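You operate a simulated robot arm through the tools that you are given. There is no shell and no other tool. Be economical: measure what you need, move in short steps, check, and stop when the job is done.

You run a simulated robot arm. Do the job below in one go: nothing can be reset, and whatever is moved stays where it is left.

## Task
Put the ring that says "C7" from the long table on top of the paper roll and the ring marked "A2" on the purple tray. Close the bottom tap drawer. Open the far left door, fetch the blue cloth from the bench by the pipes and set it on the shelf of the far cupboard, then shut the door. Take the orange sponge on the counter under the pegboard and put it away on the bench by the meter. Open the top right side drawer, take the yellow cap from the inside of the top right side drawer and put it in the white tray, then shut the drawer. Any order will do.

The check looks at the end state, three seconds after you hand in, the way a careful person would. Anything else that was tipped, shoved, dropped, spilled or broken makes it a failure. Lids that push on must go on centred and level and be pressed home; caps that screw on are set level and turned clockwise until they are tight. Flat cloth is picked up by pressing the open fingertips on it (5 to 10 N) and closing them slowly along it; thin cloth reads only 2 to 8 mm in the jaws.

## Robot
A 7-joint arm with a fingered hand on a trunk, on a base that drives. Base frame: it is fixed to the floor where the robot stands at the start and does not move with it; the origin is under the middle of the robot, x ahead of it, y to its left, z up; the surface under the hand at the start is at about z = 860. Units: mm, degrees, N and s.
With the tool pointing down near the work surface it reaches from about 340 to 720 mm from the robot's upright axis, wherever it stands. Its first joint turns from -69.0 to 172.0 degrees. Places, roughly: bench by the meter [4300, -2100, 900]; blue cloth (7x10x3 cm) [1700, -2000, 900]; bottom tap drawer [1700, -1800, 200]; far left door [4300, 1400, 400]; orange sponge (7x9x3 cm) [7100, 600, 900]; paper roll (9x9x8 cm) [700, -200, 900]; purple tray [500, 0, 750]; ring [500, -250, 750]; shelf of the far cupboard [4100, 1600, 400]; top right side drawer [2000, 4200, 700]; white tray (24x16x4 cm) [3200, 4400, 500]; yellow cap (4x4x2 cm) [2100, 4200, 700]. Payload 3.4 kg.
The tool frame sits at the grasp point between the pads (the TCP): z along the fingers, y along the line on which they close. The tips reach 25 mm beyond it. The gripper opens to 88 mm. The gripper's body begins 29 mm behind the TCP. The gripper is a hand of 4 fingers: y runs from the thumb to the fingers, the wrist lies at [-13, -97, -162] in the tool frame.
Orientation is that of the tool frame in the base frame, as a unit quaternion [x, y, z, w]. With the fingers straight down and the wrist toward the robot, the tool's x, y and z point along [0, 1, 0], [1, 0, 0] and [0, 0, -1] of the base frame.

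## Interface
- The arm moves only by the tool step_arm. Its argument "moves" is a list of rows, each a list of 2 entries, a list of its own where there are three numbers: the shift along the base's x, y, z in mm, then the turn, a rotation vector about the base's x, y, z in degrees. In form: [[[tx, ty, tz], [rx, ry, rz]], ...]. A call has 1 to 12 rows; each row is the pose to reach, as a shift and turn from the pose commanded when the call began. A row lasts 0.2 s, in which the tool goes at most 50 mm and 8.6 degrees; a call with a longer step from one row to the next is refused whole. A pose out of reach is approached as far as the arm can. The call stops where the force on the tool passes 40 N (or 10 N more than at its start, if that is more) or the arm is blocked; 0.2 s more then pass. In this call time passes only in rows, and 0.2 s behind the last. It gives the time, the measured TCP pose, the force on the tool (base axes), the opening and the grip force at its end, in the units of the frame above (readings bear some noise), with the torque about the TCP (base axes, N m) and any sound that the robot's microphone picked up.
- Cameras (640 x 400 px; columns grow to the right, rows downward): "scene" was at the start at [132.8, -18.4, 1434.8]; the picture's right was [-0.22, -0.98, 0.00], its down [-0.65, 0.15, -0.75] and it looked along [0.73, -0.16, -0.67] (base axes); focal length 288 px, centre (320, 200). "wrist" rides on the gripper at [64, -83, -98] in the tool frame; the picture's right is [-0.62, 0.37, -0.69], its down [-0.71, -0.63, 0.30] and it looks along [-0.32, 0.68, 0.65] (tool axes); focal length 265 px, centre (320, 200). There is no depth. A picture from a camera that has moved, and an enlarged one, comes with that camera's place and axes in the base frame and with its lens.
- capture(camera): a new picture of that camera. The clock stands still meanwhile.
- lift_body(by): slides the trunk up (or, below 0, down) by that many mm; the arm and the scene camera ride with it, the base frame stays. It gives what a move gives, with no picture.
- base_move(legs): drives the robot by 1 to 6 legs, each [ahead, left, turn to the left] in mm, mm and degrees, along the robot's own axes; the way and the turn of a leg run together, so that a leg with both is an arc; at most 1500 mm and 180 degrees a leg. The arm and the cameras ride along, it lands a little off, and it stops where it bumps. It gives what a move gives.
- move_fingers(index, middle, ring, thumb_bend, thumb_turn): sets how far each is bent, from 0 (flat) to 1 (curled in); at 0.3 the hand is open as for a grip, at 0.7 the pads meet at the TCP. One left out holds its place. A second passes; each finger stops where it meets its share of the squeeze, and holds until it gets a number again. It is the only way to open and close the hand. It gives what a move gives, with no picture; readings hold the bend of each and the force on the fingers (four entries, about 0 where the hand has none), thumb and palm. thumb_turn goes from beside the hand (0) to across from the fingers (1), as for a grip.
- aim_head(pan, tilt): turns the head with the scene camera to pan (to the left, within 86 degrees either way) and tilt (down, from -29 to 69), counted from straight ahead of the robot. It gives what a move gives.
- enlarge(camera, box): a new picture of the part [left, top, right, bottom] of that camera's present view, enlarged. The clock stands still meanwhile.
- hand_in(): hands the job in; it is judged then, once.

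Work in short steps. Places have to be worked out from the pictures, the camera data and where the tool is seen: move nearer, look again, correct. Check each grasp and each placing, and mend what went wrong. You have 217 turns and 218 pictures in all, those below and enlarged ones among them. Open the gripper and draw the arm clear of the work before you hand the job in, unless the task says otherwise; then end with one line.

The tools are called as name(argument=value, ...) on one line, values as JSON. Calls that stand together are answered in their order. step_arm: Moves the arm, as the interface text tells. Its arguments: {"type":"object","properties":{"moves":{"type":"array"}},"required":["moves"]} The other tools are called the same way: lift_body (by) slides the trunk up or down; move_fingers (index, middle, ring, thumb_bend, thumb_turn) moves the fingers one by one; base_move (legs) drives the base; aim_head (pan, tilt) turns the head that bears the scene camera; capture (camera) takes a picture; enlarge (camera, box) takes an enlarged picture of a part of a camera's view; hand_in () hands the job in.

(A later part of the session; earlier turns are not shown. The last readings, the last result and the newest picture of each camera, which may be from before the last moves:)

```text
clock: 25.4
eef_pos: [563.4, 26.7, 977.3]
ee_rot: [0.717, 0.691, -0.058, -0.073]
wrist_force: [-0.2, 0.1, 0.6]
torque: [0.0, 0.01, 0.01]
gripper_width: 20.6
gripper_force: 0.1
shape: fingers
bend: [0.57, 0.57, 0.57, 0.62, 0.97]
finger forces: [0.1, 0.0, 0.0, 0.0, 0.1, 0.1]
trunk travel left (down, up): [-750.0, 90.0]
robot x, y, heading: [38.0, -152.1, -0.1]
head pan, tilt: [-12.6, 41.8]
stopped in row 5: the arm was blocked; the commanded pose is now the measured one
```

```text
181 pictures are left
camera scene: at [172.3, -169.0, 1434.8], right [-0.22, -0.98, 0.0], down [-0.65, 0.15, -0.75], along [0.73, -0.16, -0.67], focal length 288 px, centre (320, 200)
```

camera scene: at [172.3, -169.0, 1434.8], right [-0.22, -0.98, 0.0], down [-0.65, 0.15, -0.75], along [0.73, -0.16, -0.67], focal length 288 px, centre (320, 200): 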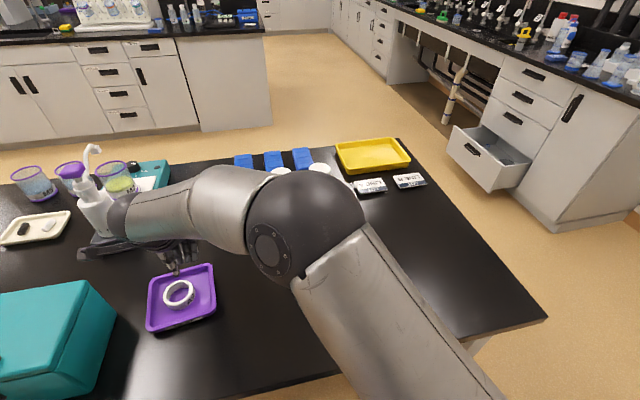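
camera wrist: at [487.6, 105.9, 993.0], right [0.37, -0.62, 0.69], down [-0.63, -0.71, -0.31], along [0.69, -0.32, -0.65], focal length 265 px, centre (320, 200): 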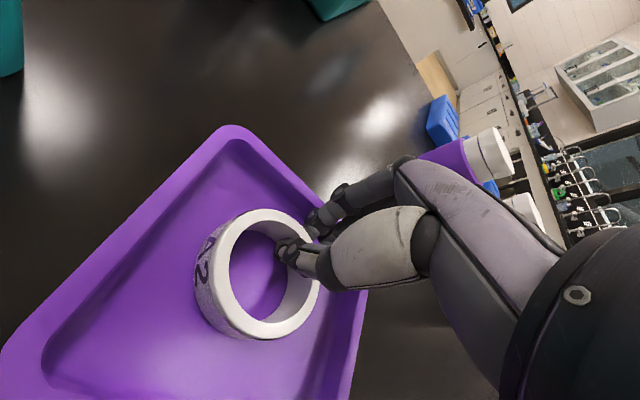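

A2 is on the tray. The arm got stuck near a joint limit, so I'll move it right, toward a comfortable pose.

step_arm(moves=[[[0, -25, 10], [0, 0, 0]], [[0, -60, 20], [0, 0, 0]], [[0, -100, 30], [0, 0, 0]], [[0, -140, 40], [0, 0, 0]], [[0, -180, 50], [0, 0, 0]]])

capture(camera="scene")

```text
clock: 26.6
eef_pos: [560.0, -153.9, 1029.3]
ee_rot: [0.714, 0.694, -0.058, -0.07]
wrist_force: [-0.4, -0.1, -0.2]
torque: [0.01, 0.02, -0.01]
gripper_width: 20.4
gripper_force: 0.1
shape: fingers
bend: [0.57, 0.57, 0.57, 0.62, 0.97]
finger forces: [0.0, 0.0, 0.0, 0.0, 0.0, 0.0]
trunk travel left (down, up): [-750.0, 90.0]
robot x, y, heading: [39.2, -148.6, -0.3]
head pan, tilt: [-12.6, 41.8]
```

```text
180 pictures are left
camera scene: at [171.7, -169.8, 1434.8], right [-0.22, -0.98, 0.0], down [-0.65, 0.15, -0.75], along [0.73, -0.16, -0.67], focal length 288 px, centre (320, 200)
```

scene: 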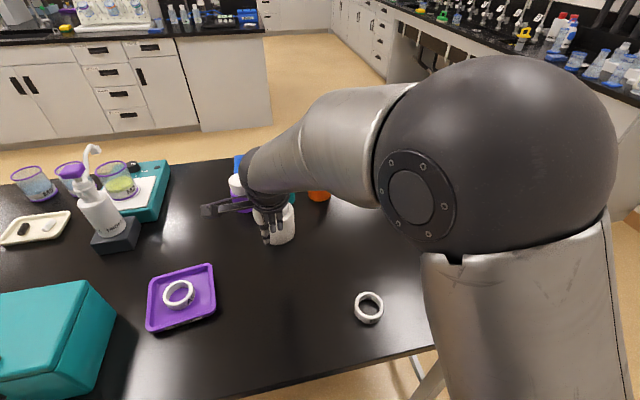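

Next is the tap drawer and the cloth. I'll level the hand, retract it a bit, and look right to plan the drive.

step_arm(moves=[[[-30, -20, 20], [-0.6, -5, 0.8]], [[-70, -40, 40], [-1.1, -10.4, 1.5]], [[-110, -40, 60], [-1.1, -10.4, 1.5]]])

aim_head(pan=-75, tilt=25)

capture(camera="scene")

aim_head(pan=-40, tilt=25)

capture(camera="scene")

```text
clock: 27.4
eef_pos: [447.0, -195.6, 1088.8]
ee_rot: [0.709, 0.706, 0.0, 0.001]
wrist_force: [-0.1, -0.7, 0.0]
torque: [0.02, 0.05, 0.02]
gripper_width: 20.4
gripper_force: 0.1
shape: fingers
bend: [0.57, 0.57, 0.57, 0.62, 0.97]
finger forces: [0.0, 0.1, 0.1, 0.0, 0.1, 0.0]
out of reach, approached as far as the arm can: row 2
trunk travel left (down, up): [-750.0, 90.0]
robot x, y, heading: [38.0, -149.5, 0.1]
head pan, tilt: [-12.6, 41.8]
```

```text
clock: 28.7
eef_pos: [449.6, -191.9, 1087.5]
ee_rot: [0.709, 0.705, -0.002, -0.001]
wrist_force: [0.0, 0.5, -0.7]
torque: [0.01, -0.01, -0.02]
gripper_width: 20.8
gripper_force: 0.1
shape: fingers
bend: [0.57, 0.57, 0.57, 0.62, 0.97]
finger forces: [0.1, 0.1, 0.0, 0.0, 0.1, 0.0]
trunk travel left (down, up): [-750.0, 90.0]
robot x, y, heading: [40.2, -149.3, -0.2]
head pan, tilt: [-75.0, 25.0]
```

```text
179 pictures are left
camera scene: at [114.3, -239.2, 1460.7], right [-0.97, -0.26, 0.0], down [-0.11, 0.41, -0.91], along [0.23, -0.88, -0.42], focal length 288 px, centre (320, 200)
```

scene: 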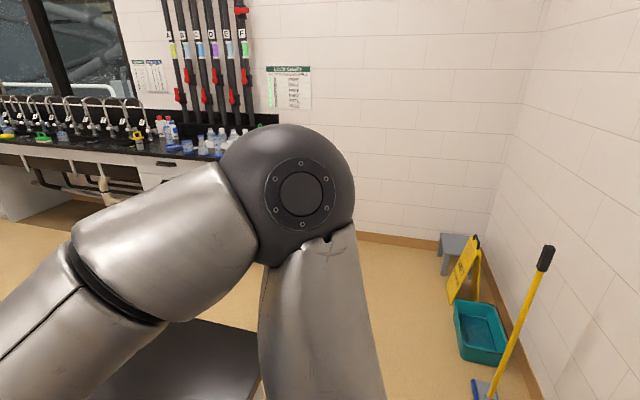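

```text
clock: 29.7
eef_pos: [450.3, -191.9, 1087.4]
ee_rot: [0.709, 0.706, -0.002, 0.0]
wrist_force: [-0.7, 0.3, 0.5]
torque: [0.02, -0.02, 0.0]
gripper_width: 20.6
gripper_force: 0.1
shape: fingers
bend: [0.57, 0.57, 0.57, 0.62, 0.97]
finger forces: [0.0, 0.0, 0.0, 0.0, 0.1, 0.0]
trunk travel left (down, up): [-750.0, 90.0]
robot x, y, heading: [39.8, -149.6, 0.3]
head pan, tilt: [-40.0, 25.0]
```

```text
178 pictures are left
camera scene: at [160.9, -209.4, 1460.8], right [-0.64, -0.77, 0.0], down [-0.32, 0.27, -0.91], along [0.69, -0.58, -0.42], focal length 288 px, centre (320, 200)
```

scene: 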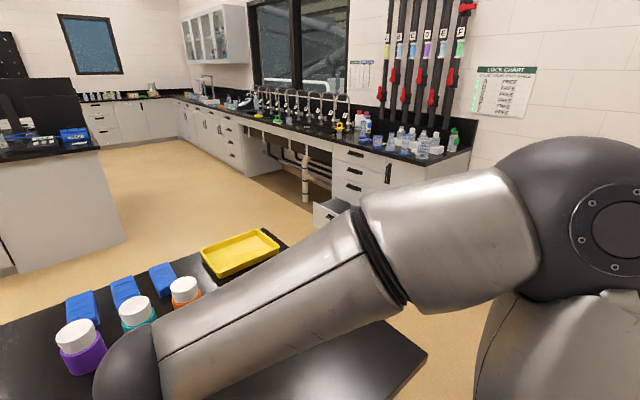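

The way is clear. I'll drive right past the table end, then ahead, then turn to face the tap bench.

base_move(legs=[[0, -1000, 0], [1500, 0, 0], [150, 0, 0], [0, 0, -90]])

aim_head(pan=20, tilt=40)

capture(camera="scene")

capture(camera="wrist")

```text
clock: 46.7
eef_pos: [1668.1, -1587.9, 1087.3]
ee_rot: [1.0, 0.011, -0.002, 0.0]
wrist_force: [0.1, 0.3, -0.4]
torque: [0.02, 0.02, 0.01]
gripper_width: 20.7
gripper_force: 0.1
shape: fingers
bend: [0.57, 0.57, 0.57, 0.62, 0.97]
finger forces: [0.1, 0.0, 0.0, 0.0, 0.0, 0.0]
trunk travel left (down, up): [-750.0, 90.0]
robot x, y, heading: [1702.3, -1172.7, -88.1]
head pan, tilt: [-40.0, 25.0]
```

```text
clock: 48.0
eef_pos: [1669.3, -1586.0, 1087.2]
ee_rot: [1.0, 0.012, -0.002, 0.0]
wrist_force: [-1.2, 0.0, -0.8]
torque: [0.02, -0.01, -0.01]
gripper_width: 20.5
gripper_force: 0.0
shape: fingers
bend: [0.57, 0.57, 0.57, 0.62, 0.97]
finger forces: [0.0, 0.0, 0.1, 0.0, 0.1, 0.0]
trunk travel left (down, up): [-750.0, 90.0]
robot x, y, heading: [1694.2, -1178.4, -88.3]
head pan, tilt: [20.0, 40.0]
```

```text
177 pictures are left
camera scene: at [1732.5, -1305.5, 1437.5], right [-0.93, -0.37, 0.0], down [-0.24, 0.6, -0.77], along [0.28, -0.71, -0.64], focal length 288 px, centre (320, 200)
```

scene: 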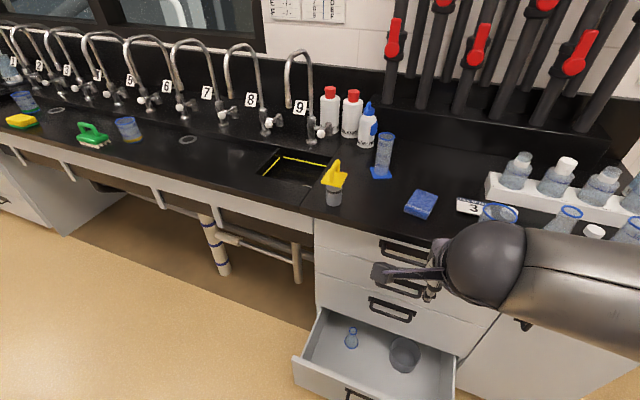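

```text
176 pictures are left
camera wrist: at [1732.6, -1501.6, 1186.3], right [-0.61, -0.38, 0.69], down [-0.73, 0.61, -0.3], along [-0.31, -0.69, -0.65], focal length 265 px, centre (320, 200)
```

wrist: 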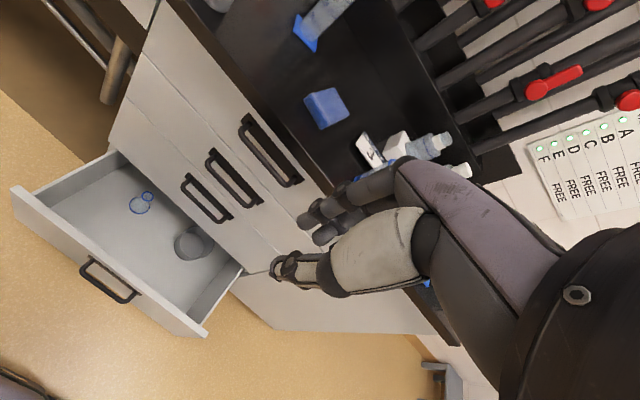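

The bottom drawer is open and centred near x≈1697, with its front at y≈-1660 and handle at z≈270. The blue cloth is at (1693,-1986). I'll back off, tilt the fingers forward, pinch them shut, and lower the trunk to push the drawer in.

base_move(legs=[[-180, 0, 0]])

move_fingers(index=0.7, middle=0.7, ring=0.7, thumb_bend=0.7)

step_arm(moves=[[[0, 0, 0], [-8, 0, 0]], [[0, 0, 0], [-16, 0, 0]], [[0, 0, 0], [-24, 0, 0]], [[0, 0, 0], [-32, 0, 0]], [[0, 0, 0], [-40, 0, 0]], [[0, 0, 0], [-48, 0, 0]]])

lift_body(by=-740)

aim_head(pan=10, tilt=40)

capture(camera="scene")

capture(camera="wrist")

```text
clock: 49.5
eef_pos: [1663.9, -1408.3, 1087.7]
ee_rot: [1.0, 0.012, -0.002, 0.0]
wrist_force: [0.2, -0.1, 0.0]
torque: [-0.01, -0.02, -0.01]
gripper_width: 20.3
gripper_force: 0.0
shape: fingers
bend: [0.57, 0.57, 0.57, 0.62, 0.97]
finger forces: [0.1, 0.1, 0.0, 0.0, 0.0, 0.1]
trunk travel left (down, up): [-750.0, 90.0]
robot x, y, heading: [1691.0, -997.6, -88.7]
head pan, tilt: [20.0, 40.0]
```

```text
clock: 50.5
eef_pos: [1663.7, -1409.6, 1088.1]
ee_rot: [1.0, 0.011, -0.002, 0.0]
wrist_force: [-0.9, 0.0, -0.2]
torque: [-0.01, -0.02, -0.01]
gripper_width: 0.2
gripper_force: 0.0
shape: fingers
bend: [0.7, 0.7, 0.7, 0.7, 0.97]
finger forces: [0.0, 0.1, 0.0, 0.1, 0.0, 0.0]
trunk travel left (down, up): [-750.0, 90.0]
robot x, y, heading: [1693.2, -998.5, -88.5]
head pan, tilt: [20.0, 40.0]
```

```text
clock: 51.9
eef_pos: [1692.0, -1444.3, 1088.1]
ee_rot: [0.913, 0.01, -0.006, 0.407]
wrist_force: [0.0, -0.5, -0.1]
torque: [0.02, -0.05, 0.02]
gripper_width: 0.1
gripper_force: 0.0
shape: fingers
bend: [0.7, 0.7, 0.7, 0.7, 0.97]
finger forces: [0.1, 0.0, 0.0, 0.0, 0.0, 0.0]
out of reach, approached as far as the arm can: row 3, 4, 5, 6
trunk travel left (down, up): [-750.0, 90.0]
robot x, y, heading: [1697.7, -1000.4, -88.6]
head pan, tilt: [20.0, 40.0]
```

```text
refused: -740 is not a number from -400 to 400
```

```text
clock: 52.6
eef_pos: [1691.2, -1442.9, 1088.3]
ee_rot: [0.914, 0.01, -0.005, 0.406]
wrist_force: [-0.3, -0.1, -0.5]
torque: [0.0, 0.01, 0.05]
gripper_width: 0.1
gripper_force: 0.0
shape: fingers
bend: [0.7, 0.7, 0.7, 0.7, 0.97]
finger forces: [0.1, 0.0, 0.0, 0.1, 0.0, 0.1]
trunk travel left (down, up): [-750.0, 90.0]
robot x, y, heading: [1695.3, -997.6, -88.5]
head pan, tilt: [10.0, 40.0]
```

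```text
175 pictures are left
camera scene: at [1713.5, -1131.9, 1437.5], right [-0.98, -0.2, 0.0], down [-0.13, 0.63, -0.77], along [0.15, -0.75, -0.64], focal length 288 px, centre (320, 200)
```

scene: 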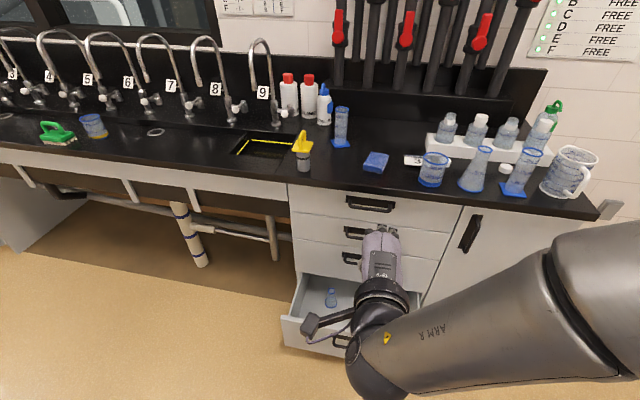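

```text
174 pictures are left
camera wrist: at [1755.0, -1313.0, 1091.3], right [-0.61, 0.26, 0.75], down [-0.73, 0.19, -0.66], along [-0.31, -0.95, 0.08], focal length 265 px, centre (320, 200)
```

wrist: 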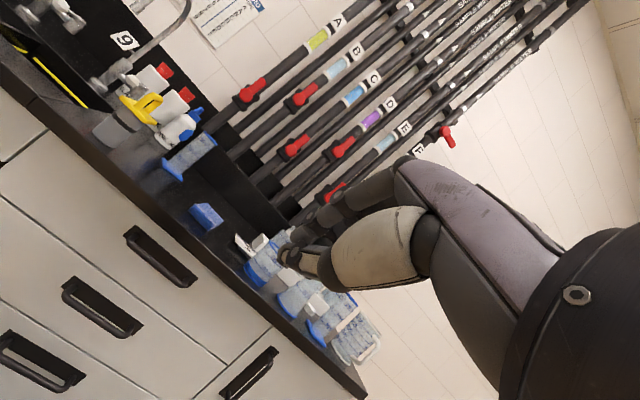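

The hand is tilted and clear of the drawer. I'll lower the trunk in two steps.

lift_body(by=-380)

lift_body(by=-365)

capture(camera="scene")

capture(camera="wrist")

```text
clock: 56.3
eef_pos: [1691.6, -1443.9, 707.5]
ee_rot: [0.914, 0.01, -0.006, 0.407]
wrist_force: [0.8, 0.1, 0.3]
torque: [0.0, -0.02, -0.04]
gripper_width: 0.0
gripper_force: 0.0
shape: fingers
bend: [0.7, 0.7, 0.7, 0.7, 0.97]
finger forces: [0.0, 0.1, 0.1, 0.0, 0.0, 0.0]
trunk travel left (down, up): [-370.0, 470.0]
robot x, y, heading: [1691.9, -995.7, -88.4]
head pan, tilt: [10.0, 40.0]
```

```text
clock: 59.8
eef_pos: [1690.5, -1443.6, 342.2]
ee_rot: [0.914, 0.008, -0.007, 0.406]
wrist_force: [0.7, -0.7, 0.4]
torque: [0.0, 0.02, 0.02]
gripper_width: 0.0
gripper_force: 0.1
shape: fingers
bend: [0.7, 0.7, 0.7, 0.7, 0.97]
finger forces: [0.0, 0.0, 0.1, 0.0, 0.1, 0.0]
trunk travel left (down, up): [-5.0, 835.0]
robot x, y, heading: [1696.3, -999.4, -88.3]
head pan, tilt: [10.0, 40.0]
```

```text
173 pictures are left
camera scene: at [1713.5, -1132.0, 692.5], right [-0.98, -0.2, 0.0], down [-0.13, 0.63, -0.77], along [0.15, -0.75, -0.64], focal length 288 px, centre (320, 200)
```

scene: 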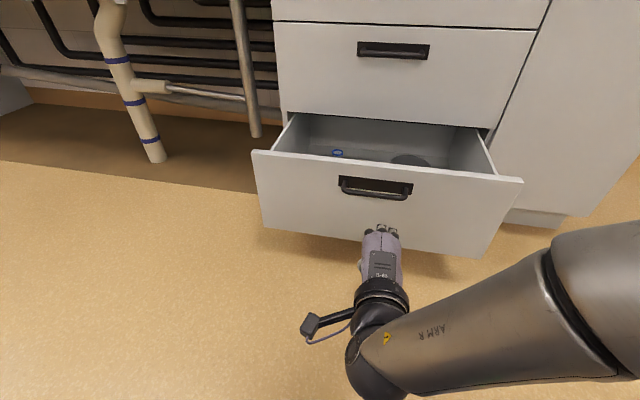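

```text
172 pictures are left
camera wrist: at [1755.2, -1313.1, 346.1], right [-0.61, 0.26, 0.75], down [-0.73, 0.19, -0.66], along [-0.31, -0.95, 0.08], focal length 265 px, centre (320, 200)
```

wrist: 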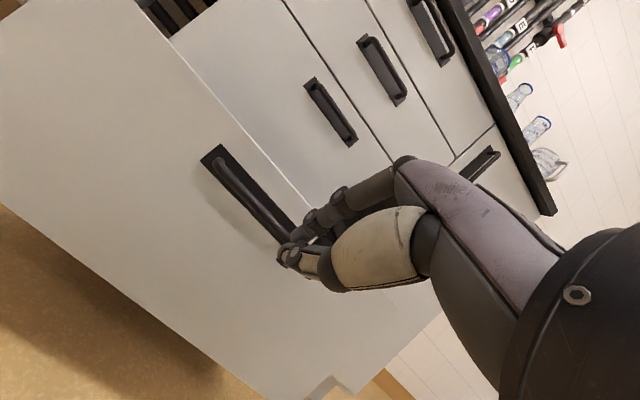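

The drawer face is at about y≈-1670 with the handle at z≈309. I'll drop the hand below the handle and move the base up 120 mm.

step_arm(moves=[[[5, 0, -30], [0, 0, 0]], [[5, 0, -60], [0, 0, 0]], [[5, 0, -90], [0, 0, 0]]])

base_move(legs=[[120, 0, 0]])

capture(camera="scene")

capture(camera="wrist")

```text
clock: 60.6
eef_pos: [1696.7, -1444.2, 250.4]
ee_rot: [0.913, 0.009, -0.006, 0.407]
wrist_force: [-0.7, -0.2, 0.6]
torque: [0.01, -0.02, 0.03]
gripper_width: 0.0
gripper_force: 0.2
shape: fingers
bend: [0.7, 0.7, 0.7, 0.7, 0.97]
finger forces: [0.1, 0.0, 0.0, 0.0, 0.0, 0.0]
trunk travel left (down, up): [-5.0, 835.0]
robot x, y, heading: [1693.8, -996.1, -88.8]
head pan, tilt: [10.0, 40.0]
```

```text
clock: 61.9
eef_pos: [1700.9, -1562.2, 252.2]
ee_rot: [0.913, 0.01, -0.006, 0.407]
wrist_force: [0.3, 0.7, -1.0]
torque: [-0.05, 0.01, 0.03]
gripper_width: 0.0
gripper_force: 0.0
shape: fingers
bend: [0.7, 0.7, 0.7, 0.7, 0.97]
finger forces: [0.0, 0.1, 0.0, 0.0, 0.1, 0.0]
trunk travel left (down, up): [-5.0, 835.0]
robot x, y, heading: [1699.4, -1115.8, -88.6]
head pan, tilt: [10.0, 40.0]
```

```text
171 pictures are left
camera scene: at [1717.1, -1249.7, 692.5], right [-0.98, -0.2, 0.0], down [-0.13, 0.63, -0.77], along [0.15, -0.75, -0.64], focal length 288 px, centre (320, 200)
```

scene: 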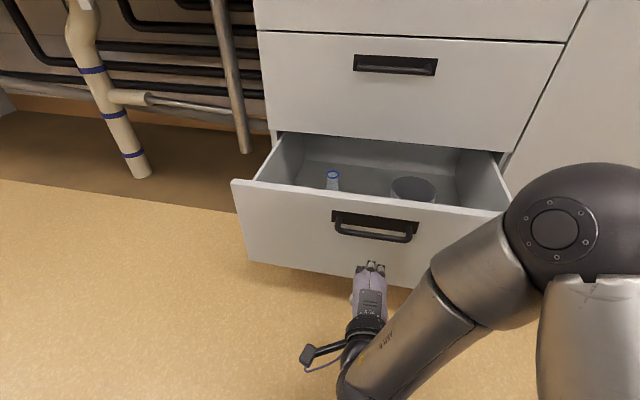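

```text
170 pictures are left
camera wrist: at [1764.6, -1431.0, 254.9], right [-0.61, 0.26, 0.75], down [-0.73, 0.19, -0.66], along [-0.31, -0.95, 0.08], focal length 265 px, centre (320, 200)
```

wrist: 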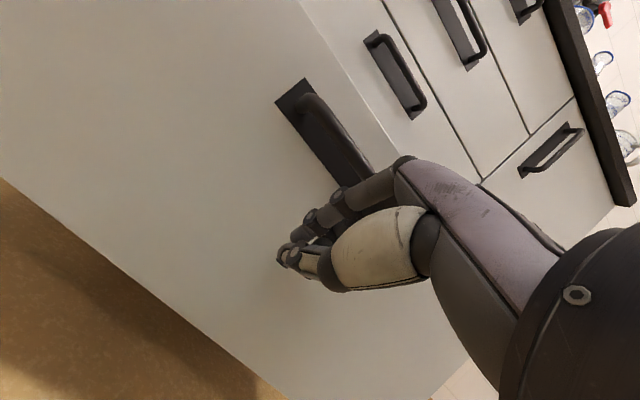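

Good alignment below the handle. I'll push slowly along -y.

step_arm(moves=[[[0, -30, 0], [0, 0, 0]], [[0, -55, 0], [0, 0, 0]], [[0, -75, 0], [0, 0, 0]], [[0, -90, 0], [0, 0, 0]], [[0, -105, 0], [0, 0, 0]], [[0, -120, 0], [0, 0, 0]], [[0, -135, 0], [0, 0, 0]], [[0, -150, 0], [0, 0, 0]], [[0, -165, 0], [0, 0, 0]], [[0, -180, 0], [0, 0, 0]], [[0, -195, 0], [0, 0, 0]], [[0, -210, 0], [0, 0, 0]]])

capture(camera="scene")

```text
clock: 64.5
eef_pos: [1699.9, -1772.5, 251.3]
ee_rot: [0.913, 0.012, -0.004, 0.408]
wrist_force: [-0.1, -0.4, -0.2]
torque: [0.05, 0.0, 0.01]
gripper_width: 0.0
gripper_force: 0.0
shape: fingers
bend: [0.7, 0.7, 0.7, 0.7, 0.97]
finger forces: [0.0, 0.1, 0.0, 0.1, 0.0, 0.0]
trunk travel left (down, up): [-5.0, 835.0]
robot x, y, heading: [1697.4, -1121.5, -88.5]
head pan, tilt: [10.0, 40.0]
```

```text
169 pictures are left
camera scene: at [1717.1, -1249.7, 692.5], right [-0.98, -0.2, 0.0], down [-0.13, 0.63, -0.77], along [0.15, -0.75, -0.64], focal length 288 px, centre (320, 200)
```

scene: 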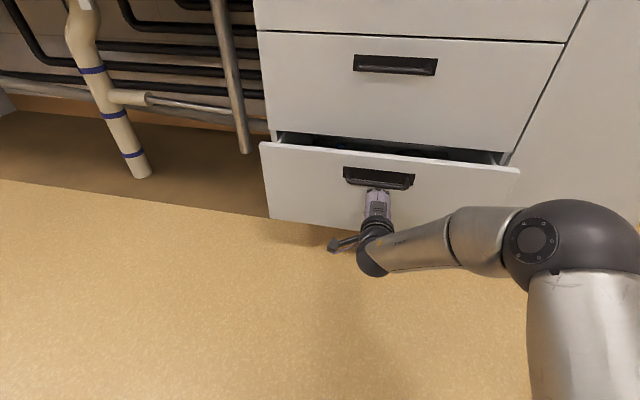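

It slides easily, with about 60 mm left. I'll continue.

step_arm(moves=[[[0, -12, 0], [0, 0, 0]], [[0, -24, 0], [0, 0, 0]], [[0, -36, 0], [0, 0, 0]], [[0, -48, 0], [0, 0, 0]], [[0, -58, 0], [0, 0, 0]], [[0, -68, 0], [0, 0, 0]], [[0, -78, 0], [0, 0, 0]]])

capture(camera="scene")

```text
clock: 66.1
eef_pos: [1701.6, -1848.5, 250.1]
ee_rot: [0.914, 0.012, -0.005, 0.405]
wrist_force: [-0.7, 9.6, -5.8]
torque: [-0.53, -0.07, -0.07]
gripper_width: 0.0
gripper_force: 5.3
shape: fingers
bend: [0.7, 0.7, 0.7, 0.7, 0.97]
finger forces: [0.0, 9.8, 0.0, 0.0, 0.0, 0.1]
trunk travel left (down, up): [-5.0, 835.0]
robot x, y, heading: [1697.5, -1112.5, -88.3]
head pan, tilt: [10.0, 40.0]
```

```text
168 pictures are left
camera scene: at [1717.1, -1250.0, 692.3], right [-0.98, -0.2, 0.0], down [-0.13, 0.63, -0.77], along [0.15, -0.75, -0.64], focal length 288 px, centre (320, 200)
```

scene: 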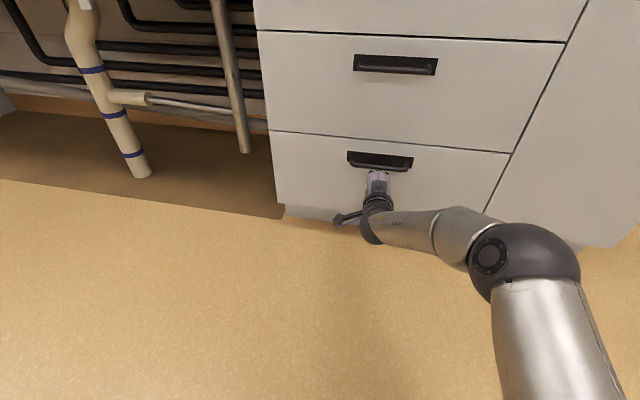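

It looks flush and the force is up to 10 N. One more small push, then I'll retract and check.

step_arm(moves=[[[0, -4, 0], [0, 0, 0]], [[0, -9, 0], [0, 0, 0]]])

step_arm(moves=[[[0, 30, 0], [0, 0, 0]], [[0, 75, 0], [0, 0, 0]], [[0, 120, 0], [0, 0, 0]], [[0, 165, 0], [0, 0, 0]], [[0, 210, 0], [0, 0, 0]], [[0, 250, 0], [0, 0, 0]], [[0, 290, 0], [0, 0, 0]]])

capture(camera="scene")

```text
clock: 66.7
eef_pos: [1702.7, -1853.2, 245.4]
ee_rot: [0.916, 0.013, -0.006, 0.4]
wrist_force: [-1.2, 4.5, -2.4]
torque: [-0.09, -0.04, -0.04]
gripper_width: 0.0
gripper_force: 2.0
shape: fingers
bend: [0.7, 0.71, 0.7, 0.7, 0.97]
finger forces: [0.1, 5.2, 0.0, 0.0, 0.0, 0.0]
trunk travel left (down, up): [-5.0, 835.0]
robot x, y, heading: [1694.6, -1114.3, -88.3]
head pan, tilt: [10.0, 40.0]
stopped in row 2: the force on the tool passed its limit at 43 N (the readings are from after the stop); the commanded pose is now the measured one
```

```text
clock: 68.3
eef_pos: [1702.4, -1563.5, 247.1]
ee_rot: [0.915, 0.012, -0.006, 0.402]
wrist_force: [-0.2, 0.0, 0.7]
torque: [0.0, 0.03, -0.01]
gripper_width: 0.2
gripper_force: 0.1
shape: fingers
bend: [0.7, 0.7, 0.7, 0.7, 0.97]
finger forces: [0.0, 0.1, 0.0, 0.1, 0.1, 0.0]
trunk travel left (down, up): [-5.0, 835.0]
robot x, y, heading: [1691.7, -1114.4, -88.8]
head pan, tilt: [10.0, 40.0]
```

```text
167 pictures are left
camera scene: at [1717.0, -1249.1, 692.5], right [-0.98, -0.2, 0.0], down [-0.13, 0.63, -0.77], along [0.15, -0.75, -0.64], focal length 288 px, centre (320, 200)
```

scene: 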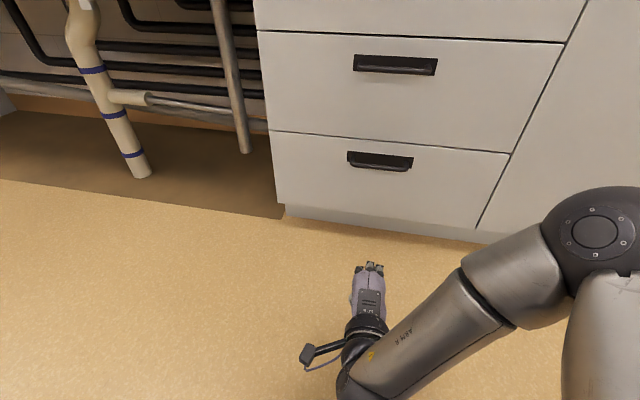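

The drawer is closed. Since I have one hand, I'll open the far left door first, then do the sponge, then return for the cloth. I'm raising the trunk, leveling the hand and turning toward +x.

lift_body(by=400)

lift_body(by=345)

base_move(legs=[[0, 0, 88]])

aim_head(pan=0, tilt=15)

capture(camera="scene")

```text
clock: 72.1
eef_pos: [1701.7, -1564.0, 647.4]
ee_rot: [0.915, 0.012, -0.006, 0.402]
wrist_force: [-1.6, -0.1, 0.2]
torque: [0.04, -0.02, -0.01]
gripper_width: 0.0
gripper_force: 0.1
shape: fingers
bend: [0.7, 0.7, 0.7, 0.7, 0.97]
finger forces: [0.0, 0.1, 0.0, 0.0, 0.0, 0.0]
trunk travel left (down, up): [-405.0, 435.0]
robot x, y, heading: [1693.4, -1117.3, -88.5]
head pan, tilt: [10.0, 40.0]
```

```text
clock: 75.5
eef_pos: [1702.5, -1564.5, 991.7]
ee_rot: [0.916, 0.013, -0.005, 0.402]
wrist_force: [-0.3, 0.2, -0.2]
torque: [0.0, 0.02, 0.01]
gripper_width: 0.0
gripper_force: 0.0
shape: fingers
bend: [0.7, 0.7, 0.7, 0.7, 0.97]
finger forces: [0.0, 0.0, 0.0, 0.1, 0.1, 0.0]
trunk travel left (down, up): [-750.0, 90.0]
robot x, y, heading: [1697.0, -1116.9, -88.3]
head pan, tilt: [10.0, 40.0]
```

```text
clock: 79.6
eef_pos: [2144.6, -1142.2, 991.8]
ee_rot: [0.661, 0.634, 0.27, 0.298]
wrist_force: [-0.3, -0.6, -0.4]
torque: [0.01, 0.0, 0.01]
gripper_width: 0.0
gripper_force: 0.0
shape: fingers
bend: [0.7, 0.7, 0.7, 0.7, 0.97]
finger forces: [0.1, 0.0, 0.2, 0.0, 0.0, 0.0]
trunk travel left (down, up): [-750.0, 90.0]
robot x, y, heading: [1699.7, -1115.3, -2.3]
head pan, tilt: [10.0, 40.0]
```

```text
clock: 80.5
eef_pos: [2146.0, -1142.2, 992.4]
ee_rot: [0.661, 0.634, 0.27, 0.298]
wrist_force: [-0.3, 0.1, -0.1]
torque: [0.03, -0.05, 0.0]
gripper_width: 0.1
gripper_force: 0.0
shape: fingers
bend: [0.7, 0.7, 0.7, 0.7, 0.97]
finger forces: [0.1, 0.0, 0.1, 0.1, 0.0, 0.1]
trunk travel left (down, up): [-750.0, 90.0]
robot x, y, heading: [1695.5, -1115.5, -2.4]
head pan, tilt: [0.0, 15.0]
```

```text
166 pictures are left
camera scene: at [1841.9, -1121.6, 1476.9], right [-0.04, -1.0, 0.0], down [-0.26, 0.01, -0.97], along [0.96, -0.04, -0.26], focal length 288 px, centre (320, 200)
```

scene: 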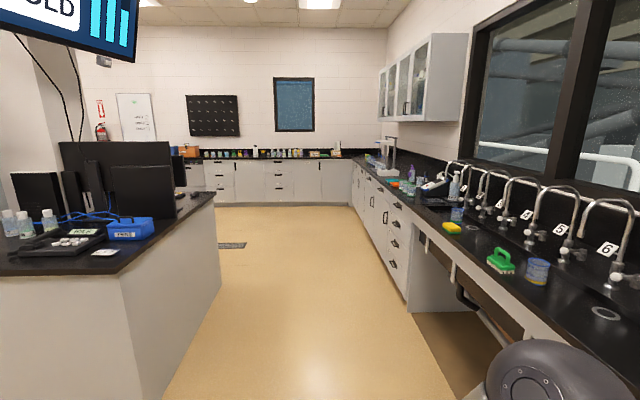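

The island spans x≈3100–4250, and the aisle is clear. I'll drive to x≈5000 and turn left to see the far side of the island.

base_move(legs=[[0, 0, 2.4], [1500, 0, 0], [1500, 0, 0], [400, 0, 0], [0, 0, 120]])

aim_head(pan=0, tilt=20)

capture(camera="scene")

aim_head(pan=-60, tilt=20)

capture(camera="scene")

```text
clock: 102.5
eef_pos: [4901.6, -688.8, 992.4]
ee_rot: [-0.241, 0.883, 0.391, -0.095]
wrist_force: [-0.1, -0.5, 0.5]
torque: [0.04, 0.02, -0.02]
gripper_width: 0.0
gripper_force: 0.1
shape: fingers
bend: [0.7, 0.7, 0.7, 0.7, 0.97]
finger forces: [0.1, 0.0, 0.0, 0.0, 0.1, 0.1]
trunk travel left (down, up): [-750.0, 90.0]
robot x, y, heading: [5122.1, -1080.6, 120.4]
head pan, tilt: [0.0, 15.0]
```

```text
clock: 103.1
eef_pos: [4901.0, -688.4, 993.1]
ee_rot: [-0.239, 0.883, 0.392, -0.094]
wrist_force: [-0.6, -1.0, -0.2]
torque: [0.01, -0.02, -0.03]
gripper_width: 0.0
gripper_force: 0.1
shape: fingers
bend: [0.7, 0.7, 0.7, 0.7, 0.97]
finger forces: [0.1, 0.1, 0.0, 0.1, 0.0, 0.1]
trunk travel left (down, up): [-750.0, 90.0]
robot x, y, heading: [5123.7, -1080.3, 120.5]
head pan, tilt: [0.0, 20.0]
```

```text
165 pictures are left
camera scene: at [5050.2, -955.1, 1468.9], right [0.86, 0.51, 0.0], down [0.17, -0.29, -0.94], along [-0.48, 0.81, -0.34], focal length 288 px, centre (320, 200)
```

scene: 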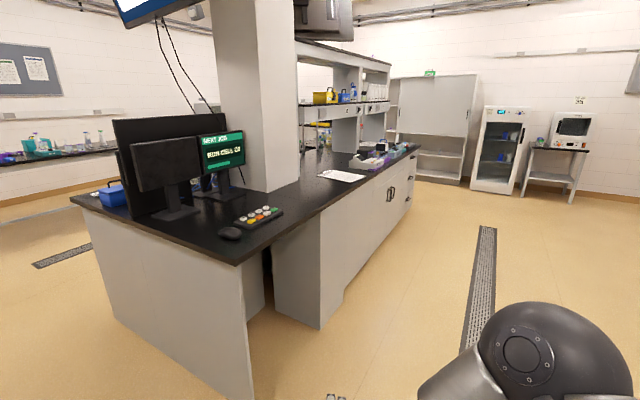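

```text
clock: 104.4
eef_pos: [4900.2, -688.0, 993.2]
ee_rot: [-0.24, 0.884, 0.391, -0.095]
wrist_force: [0.8, 0.4, 1.1]
torque: [0.01, -0.02, 0.0]
gripper_width: 0.0
gripper_force: 0.1
shape: fingers
bend: [0.7, 0.7, 0.7, 0.7, 0.97]
finger forces: [0.0, 0.0, 0.0, 0.0, 0.1, 0.1]
trunk travel left (down, up): [-750.0, 90.0]
robot x, y, heading: [5123.1, -1078.1, 120.2]
head pan, tilt: [-60.0, 20.0]
```

```text
164 pictures are left
camera scene: at [5143.2, -954.2, 1468.9], right [0.87, -0.49, 0.0], down [-0.17, -0.3, -0.94], along [0.46, 0.82, -0.34], focal length 288 px, centre (320, 200)
```

scene: 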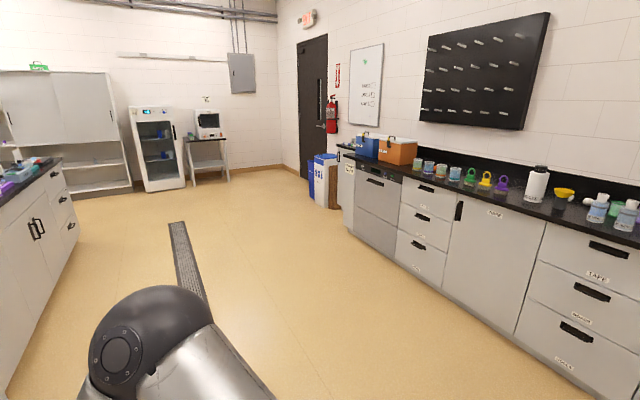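

The island's far side has a pair of doors with central handles, then drawers. I'll drive alongside and face them.

base_move(legs=[[0, 0, -30], [1500, 0, 0], [800, 0, 0], [0, 0, 90]])

aim_head(pan=0, tilt=35)

capture(camera="scene")

capture(camera="wrist")

```text
clock: 121.2
eef_pos: [4648.3, 1234.3, 992.4]
ee_rot: [0.655, -0.639, -0.29, 0.28]
wrist_force: [0.0, 0.0, -0.1]
torque: [-0.01, -0.02, -0.01]
gripper_width: 0.0
gripper_force: 0.0
shape: fingers
bend: [0.7, 0.7, 0.7, 0.7, 0.97]
finger forces: [0.1, 0.1, 0.0, 0.1, 0.1, 0.1]
trunk travel left (down, up): [-750.0, 90.0]
robot x, y, heading: [5097.1, 1239.9, -178.4]
head pan, tilt: [-60.0, 20.0]
```

```text
clock: 122.5
eef_pos: [4647.2, 1234.1, 992.6]
ee_rot: [0.656, -0.639, -0.288, 0.281]
wrist_force: [-0.4, -0.7, 0.4]
torque: [-0.04, -0.02, 0.01]
gripper_width: 0.0
gripper_force: 0.1
shape: fingers
bend: [0.7, 0.7, 0.7, 0.7, 0.97]
finger forces: [0.0, 0.1, 0.1, 0.0, 0.0, 0.0]
trunk travel left (down, up): [-750.0, 90.0]
robot x, y, heading: [5095.3, 1237.0, -178.5]
head pan, tilt: [0.0, 35.0]
```

```text
163 pictures are left
camera scene: at [4959.2, 1235.3, 1445.0], right [-0.03, 1.0, 0.0], down [0.57, 0.02, -0.82], along [-0.82, -0.02, -0.57], focal length 288 px, centre (320, 200)
```

scene: 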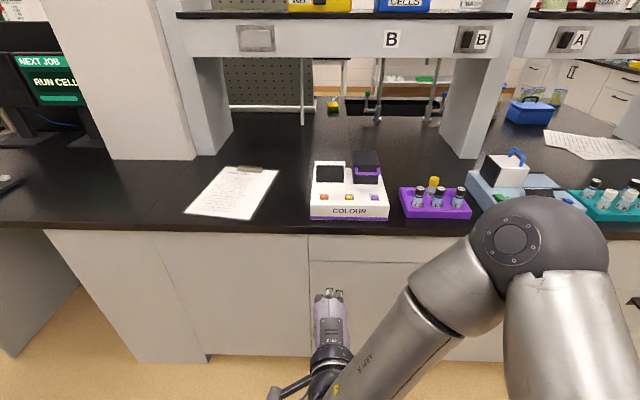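

```text
162 pictures are left
camera wrist: at [4779.3, 1173.0, 996.4], right [0.25, 0.61, 0.75], down [0.19, 0.73, -0.65], along [-0.95, 0.31, 0.07], focal length 265 px, centre (320, 200)
```

wrist: 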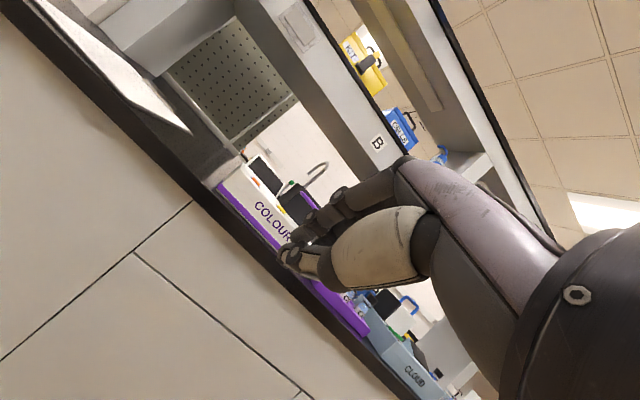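

The left door spans y≈1190–1600, with its handle near y≈1570, z≈580. I'll shift right and lower the trunk for a better look.

base_move(legs=[[0, -420, -1.5]])

lift_body(by=-400)

aim_head(pan=20, tilt=30)

capture(camera="scene")

capture(camera="wrist")

```text
clock: 125.1
eef_pos: [4644.3, 1679.3, 990.9]
ee_rot: [-0.644, 0.651, 0.294, -0.275]
wrist_force: [-0.9, -0.7, 0.7]
torque: [-0.01, 0.05, 0.01]
gripper_width: 0.0
gripper_force: 0.0
shape: fingers
bend: [0.7, 0.7, 0.7, 0.7, 0.97]
finger forces: [0.0, 0.0, 0.0, 0.0, 0.1, 0.0]
trunk travel left (down, up): [-750.0, 90.0]
robot x, y, heading: [5091.1, 1666.3, 179.2]
head pan, tilt: [0.0, 35.0]
```

```text
clock: 128.9
eef_pos: [4644.5, 1679.0, 591.6]
ee_rot: [-0.643, 0.651, 0.294, -0.275]
wrist_force: [0.2, -0.3, 0.0]
torque: [0.01, -0.01, 0.01]
gripper_width: 0.2
gripper_force: 0.1
shape: fingers
bend: [0.7, 0.7, 0.7, 0.7, 0.97]
finger forces: [0.0, 0.0, 0.0, 0.1, 0.0, 0.1]
trunk travel left (down, up): [-350.0, 490.0]
robot x, y, heading: [5095.6, 1667.9, 179.3]
head pan, tilt: [0.0, 35.0]
```

```text
clock: 129.8
eef_pos: [4644.6, 1677.8, 591.7]
ee_rot: [-0.643, 0.651, 0.294, -0.275]
wrist_force: [0.9, 1.0, 0.4]
torque: [-0.02, 0.01, 0.0]
gripper_width: 0.0
gripper_force: 0.1
shape: fingers
bend: [0.7, 0.7, 0.7, 0.7, 0.97]
finger forces: [0.0, 0.1, 0.0, 0.1, 0.0, 0.0]
trunk travel left (down, up): [-350.0, 490.0]
robot x, y, heading: [5091.8, 1663.8, 179.5]
head pan, tilt: [20.0, 30.0]
```

```text
161 pictures are left
camera scene: at [4958.2, 1636.1, 1052.8], right [-0.33, 0.94, 0.0], down [0.47, 0.17, -0.87], along [-0.82, -0.29, -0.5], focal length 288 px, centre (320, 200)
```

scene: 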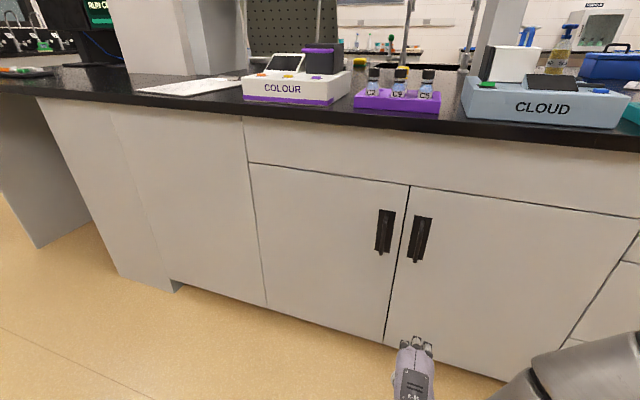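

```text
160 pictures are left
camera wrist: at [4773.3, 1611.8, 596.4], right [0.27, 0.6, 0.75], down [0.22, 0.72, -0.65], along [-0.94, 0.34, 0.07], focal length 265 px, centre (320, 200)
```

wrist: 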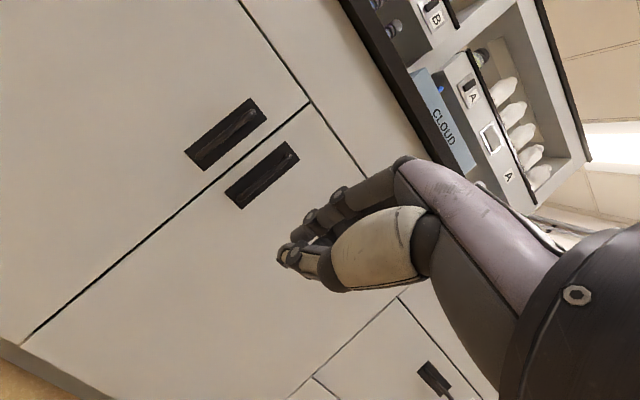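

The left door's handle is a vertical bar at about (4300,1587,584), with the hinge near y≈1165. I'll zoom in on the handle.

enlarge(camera="wrist", box=[160, 70, 340, 230])

enlarge(camera="scene", box=[340, 180, 460, 280])

```text
2.50 times, centred on (250, 150) of wrist
camera zoom: at [4773.3, 1611.8, 596.4], right [0.27, 0.6, 0.75], down [0.22, 0.72, -0.65], along [-0.94, 0.34, 0.07], focal length 664 px, centre (495, 325)
```

zoom: 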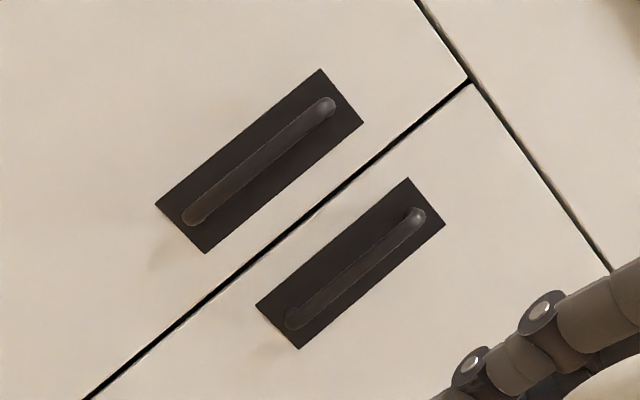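

```text
4.00 times, centred on (400, 230) of scene
camera zoom: at [4958.2, 1636.1, 1052.8], right [-0.33, 0.94, 0.0], down [0.47, 0.17, -0.87], along [-0.82, -0.29, -0.5], focal length 1153 px, centre (0, 80)
```

zoom: 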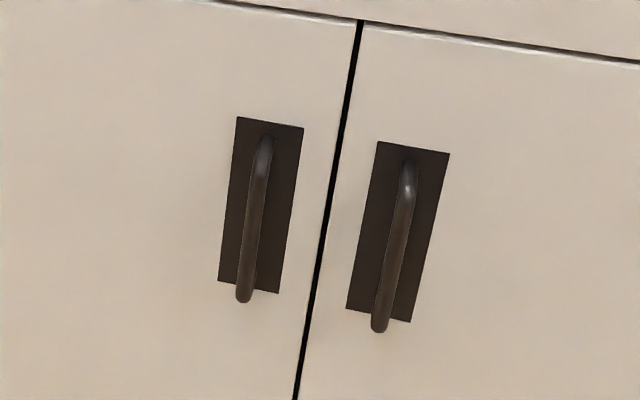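

The bar is slim and sticks out about 30 mm. I need the fingers pointing forward and closing sideways, so I'll pitch up first and then roll.

step_arm(moves=[[[5, -10, 0], [0, 8.5, 0]], [[10, -20, 0], [0, 17, 0]], [[15, -35, 0], [0, 25.5, 0]], [[20, -50, 0], [0, 34, 0]], [[20, -60, 0], [0, 42.5, 0]]])

step_arm(moves=[[[0, 0, 0], [-8.2, 0, 0]], [[0, 0, 0], [-16.4, 0, 0]], [[0, 0, 0], [-24.6, 0, 0]], [[0, 0, 0], [-32.8, 0, 0]], [[0, 0, 0], [-41, 0, 0]], [[0, 0, 0], [-49.2, 0, 0]], [[0, 0, 0], [-57.4, 0, 0]], [[0, 0, 0], [-65.6, 0, 0]], [[0, 0, 0], [-73.8, 0, 0]], [[0, 0, 0], [-82, 0, 0]], [[0, 0, 0], [-90, 0, 0]]])

capture(camera="scene")

capture(camera="wrist")

```text
clock: 130.9
eef_pos: [4551.6, 1611.7, 652.9]
ee_rot: [-0.497, 0.508, 0.505, -0.489]
wrist_force: [0.4, -0.2, 0.0]
torque: [0.02, -0.04, 0.0]
gripper_width: 0.0
gripper_force: 0.0
shape: fingers
bend: [0.7, 0.7, 0.7, 0.7, 0.97]
finger forces: [0.0, 0.1, 0.0, 0.1, 0.0, 0.1]
out of reach, approached as far as the arm can: row 3, 4, 5
trunk travel left (down, up): [-350.0, 490.0]
robot x, y, heading: [5090.7, 1666.1, 179.3]
head pan, tilt: [20.0, 30.0]
```

```text
clock: 133.3
eef_pos: [4488.1, 1604.9, 803.5]
ee_rot: [-0.015, 0.751, 0.013, -0.66]
wrist_force: [0.8, 0.0, 0.5]
torque: [0.0, 0.0, 0.0]
gripper_width: 0.0
gripper_force: 0.4
shape: fingers
bend: [0.7, 0.7, 0.7, 0.7, 0.97]
finger forces: [0.0, 0.0, 0.0, 0.0, 0.0, 0.0]
out of reach, approached as far as the arm can: row 1, 2, 3, 4, 5, 6, 7, 8, 9, 10, 11
trunk travel left (down, up): [-350.0, 490.0]
robot x, y, heading: [5092.6, 1665.2, 179.7]
head pan, tilt: [20.0, 30.0]
```

```text
157 pictures are left
camera scene: at [4958.2, 1637.1, 1052.8], right [-0.33, 0.94, 0.0], down [0.47, 0.17, -0.87], along [-0.82, -0.29, -0.5], focal length 288 px, centre (320, 200)
```

scene: 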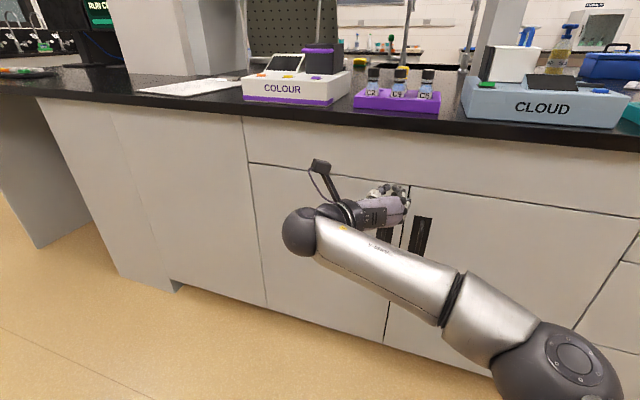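

```text
156 pictures are left
camera wrist: at [4578.6, 1519.6, 877.8], right [0.76, 0.39, -0.51], down [-0.21, -0.6, -0.77], along [-0.61, 0.7, -0.38], focal length 265 px, centre (320, 200)
```

wrist: 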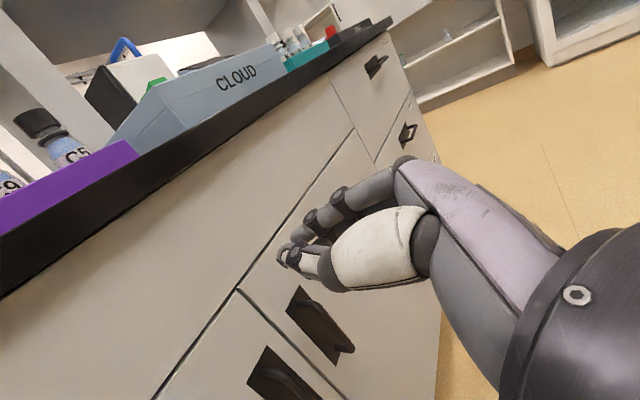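

The hand is now horizontal, closing sideways. I'll lower the trunk to handle height and part the fingers.

lift_body(by=-218)

move_fingers(index=0.48, middle=0.48, ring=0.48, thumb_bend=0.48)

capture(camera="scene")

capture(camera="wrist")

```text
clock: 135.7
eef_pos: [4487.9, 1603.3, 585.3]
ee_rot: [-0.015, 0.751, 0.014, -0.66]
wrist_force: [0.1, -0.4, 0.7]
torque: [-0.03, 0.02, -0.02]
gripper_width: 0.0
gripper_force: 0.0
shape: fingers
bend: [0.7, 0.7, 0.7, 0.7, 0.97]
finger forces: [0.0, 0.1, 0.0, 0.0, 0.0, 0.0]
trunk travel left (down, up): [-132.0, 708.0]
robot x, y, heading: [5093.5, 1665.6, 179.1]
head pan, tilt: [20.0, 30.0]
```

```text
clock: 136.7
eef_pos: [4488.1, 1603.4, 586.3]
ee_rot: [-0.015, 0.751, 0.014, -0.659]
wrist_force: [-0.2, 0.3, -0.1]
torque: [0.03, 0.0, -0.03]
gripper_width: 45.4
gripper_force: 0.1
shape: fingers
bend: [0.48, 0.48, 0.48, 0.48, 0.97]
finger forces: [0.1, 0.0, 0.1, 0.0, 0.1, 0.1]
trunk travel left (down, up): [-132.0, 708.0]
robot x, y, heading: [5095.3, 1666.7, 179.3]
head pan, tilt: [20.0, 30.0]
```

```text
155 pictures are left
camera scene: at [4958.2, 1636.1, 834.8], right [-0.33, 0.94, 0.0], down [0.47, 0.17, -0.87], along [-0.82, -0.29, -0.5], focal length 288 px, centre (320, 200)
```

scene: 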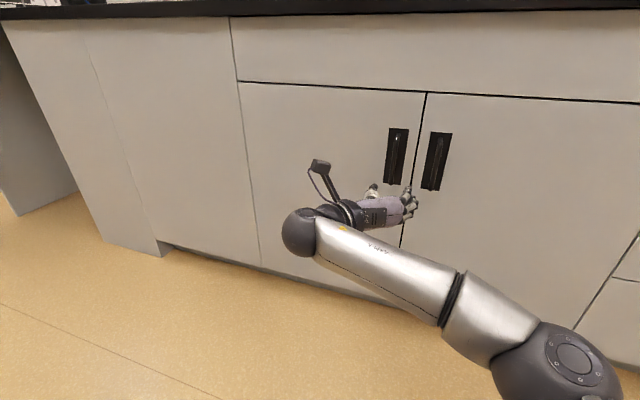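

```text
154 pictures are left
camera wrist: at [4578.7, 1518.3, 659.1], right [0.76, 0.39, -0.51], down [-0.21, -0.6, -0.77], along [-0.61, 0.7, -0.38], focal length 265 px, centre (320, 200)
```

wrist: 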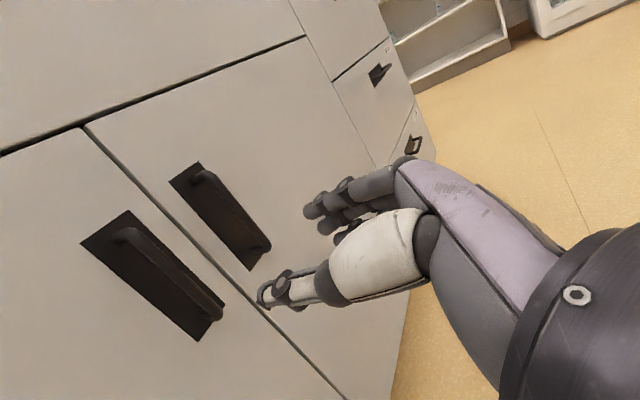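

The bar is at y≈1590, z 531–636. I'll shift -13 in y and advance to x≈4338.

step_arm(moves=[[[-20, -13, 0], [0, 0, 0]], [[-60, -13, 0], [0, 0, 0]], [[-95, -13, 0], [0, 0, 0]], [[-125, -13, 0], [0, 0, 0]], [[-150, -13, 0], [0, 0, 0]]])

capture(camera="wrist")

enlarge(camera="scene", box=[320, 100, 500, 240])

```text
clock: 137.9
eef_pos: [4392.1, 1600.4, 573.4]
ee_rot: [-0.017, 0.75, 0.012, -0.661]
wrist_force: [-0.4, 0.9, -0.4]
torque: [0.0, 0.0, 0.0]
gripper_width: 45.8
gripper_force: 0.1
shape: fingers
bend: [0.48, 0.48, 0.48, 0.48, 0.97]
finger forces: [0.0, 0.0, 0.0, 0.0, 0.0, 0.1]
out of reach, approached as far as the arm can: row 3, 4, 5
trunk travel left (down, up): [-132.0, 708.0]
robot x, y, heading: [5092.4, 1667.5, 179.4]
head pan, tilt: [20.0, 30.0]
```

```text
153 pictures are left
camera wrist: at [4483.5, 1515.1, 645.5], right [0.76, 0.4, -0.51], down [-0.21, -0.6, -0.77], along [-0.61, 0.69, -0.38], focal length 265 px, centre (320, 200)
```

wrist: 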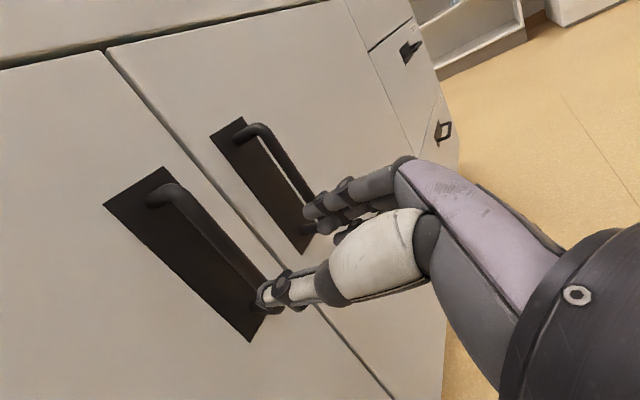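

```text
2.86 times, centred on (410, 170) of scene
camera zoom: at [4958.5, 1636.0, 834.9], right [-0.33, 0.94, 0.0], down [0.47, 0.17, -0.87], along [-0.82, -0.29, -0.5], focal length 824 px, centre (63, 286)
```

zoom: 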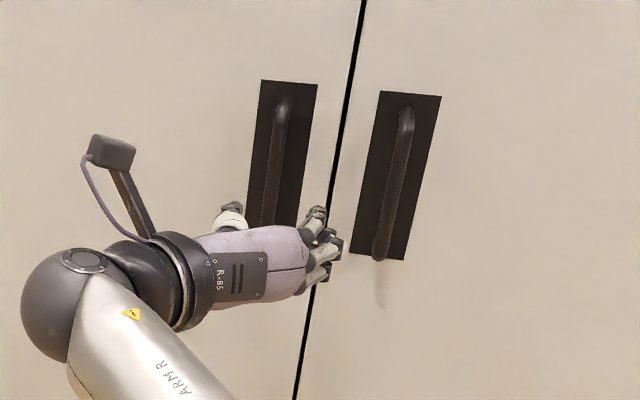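

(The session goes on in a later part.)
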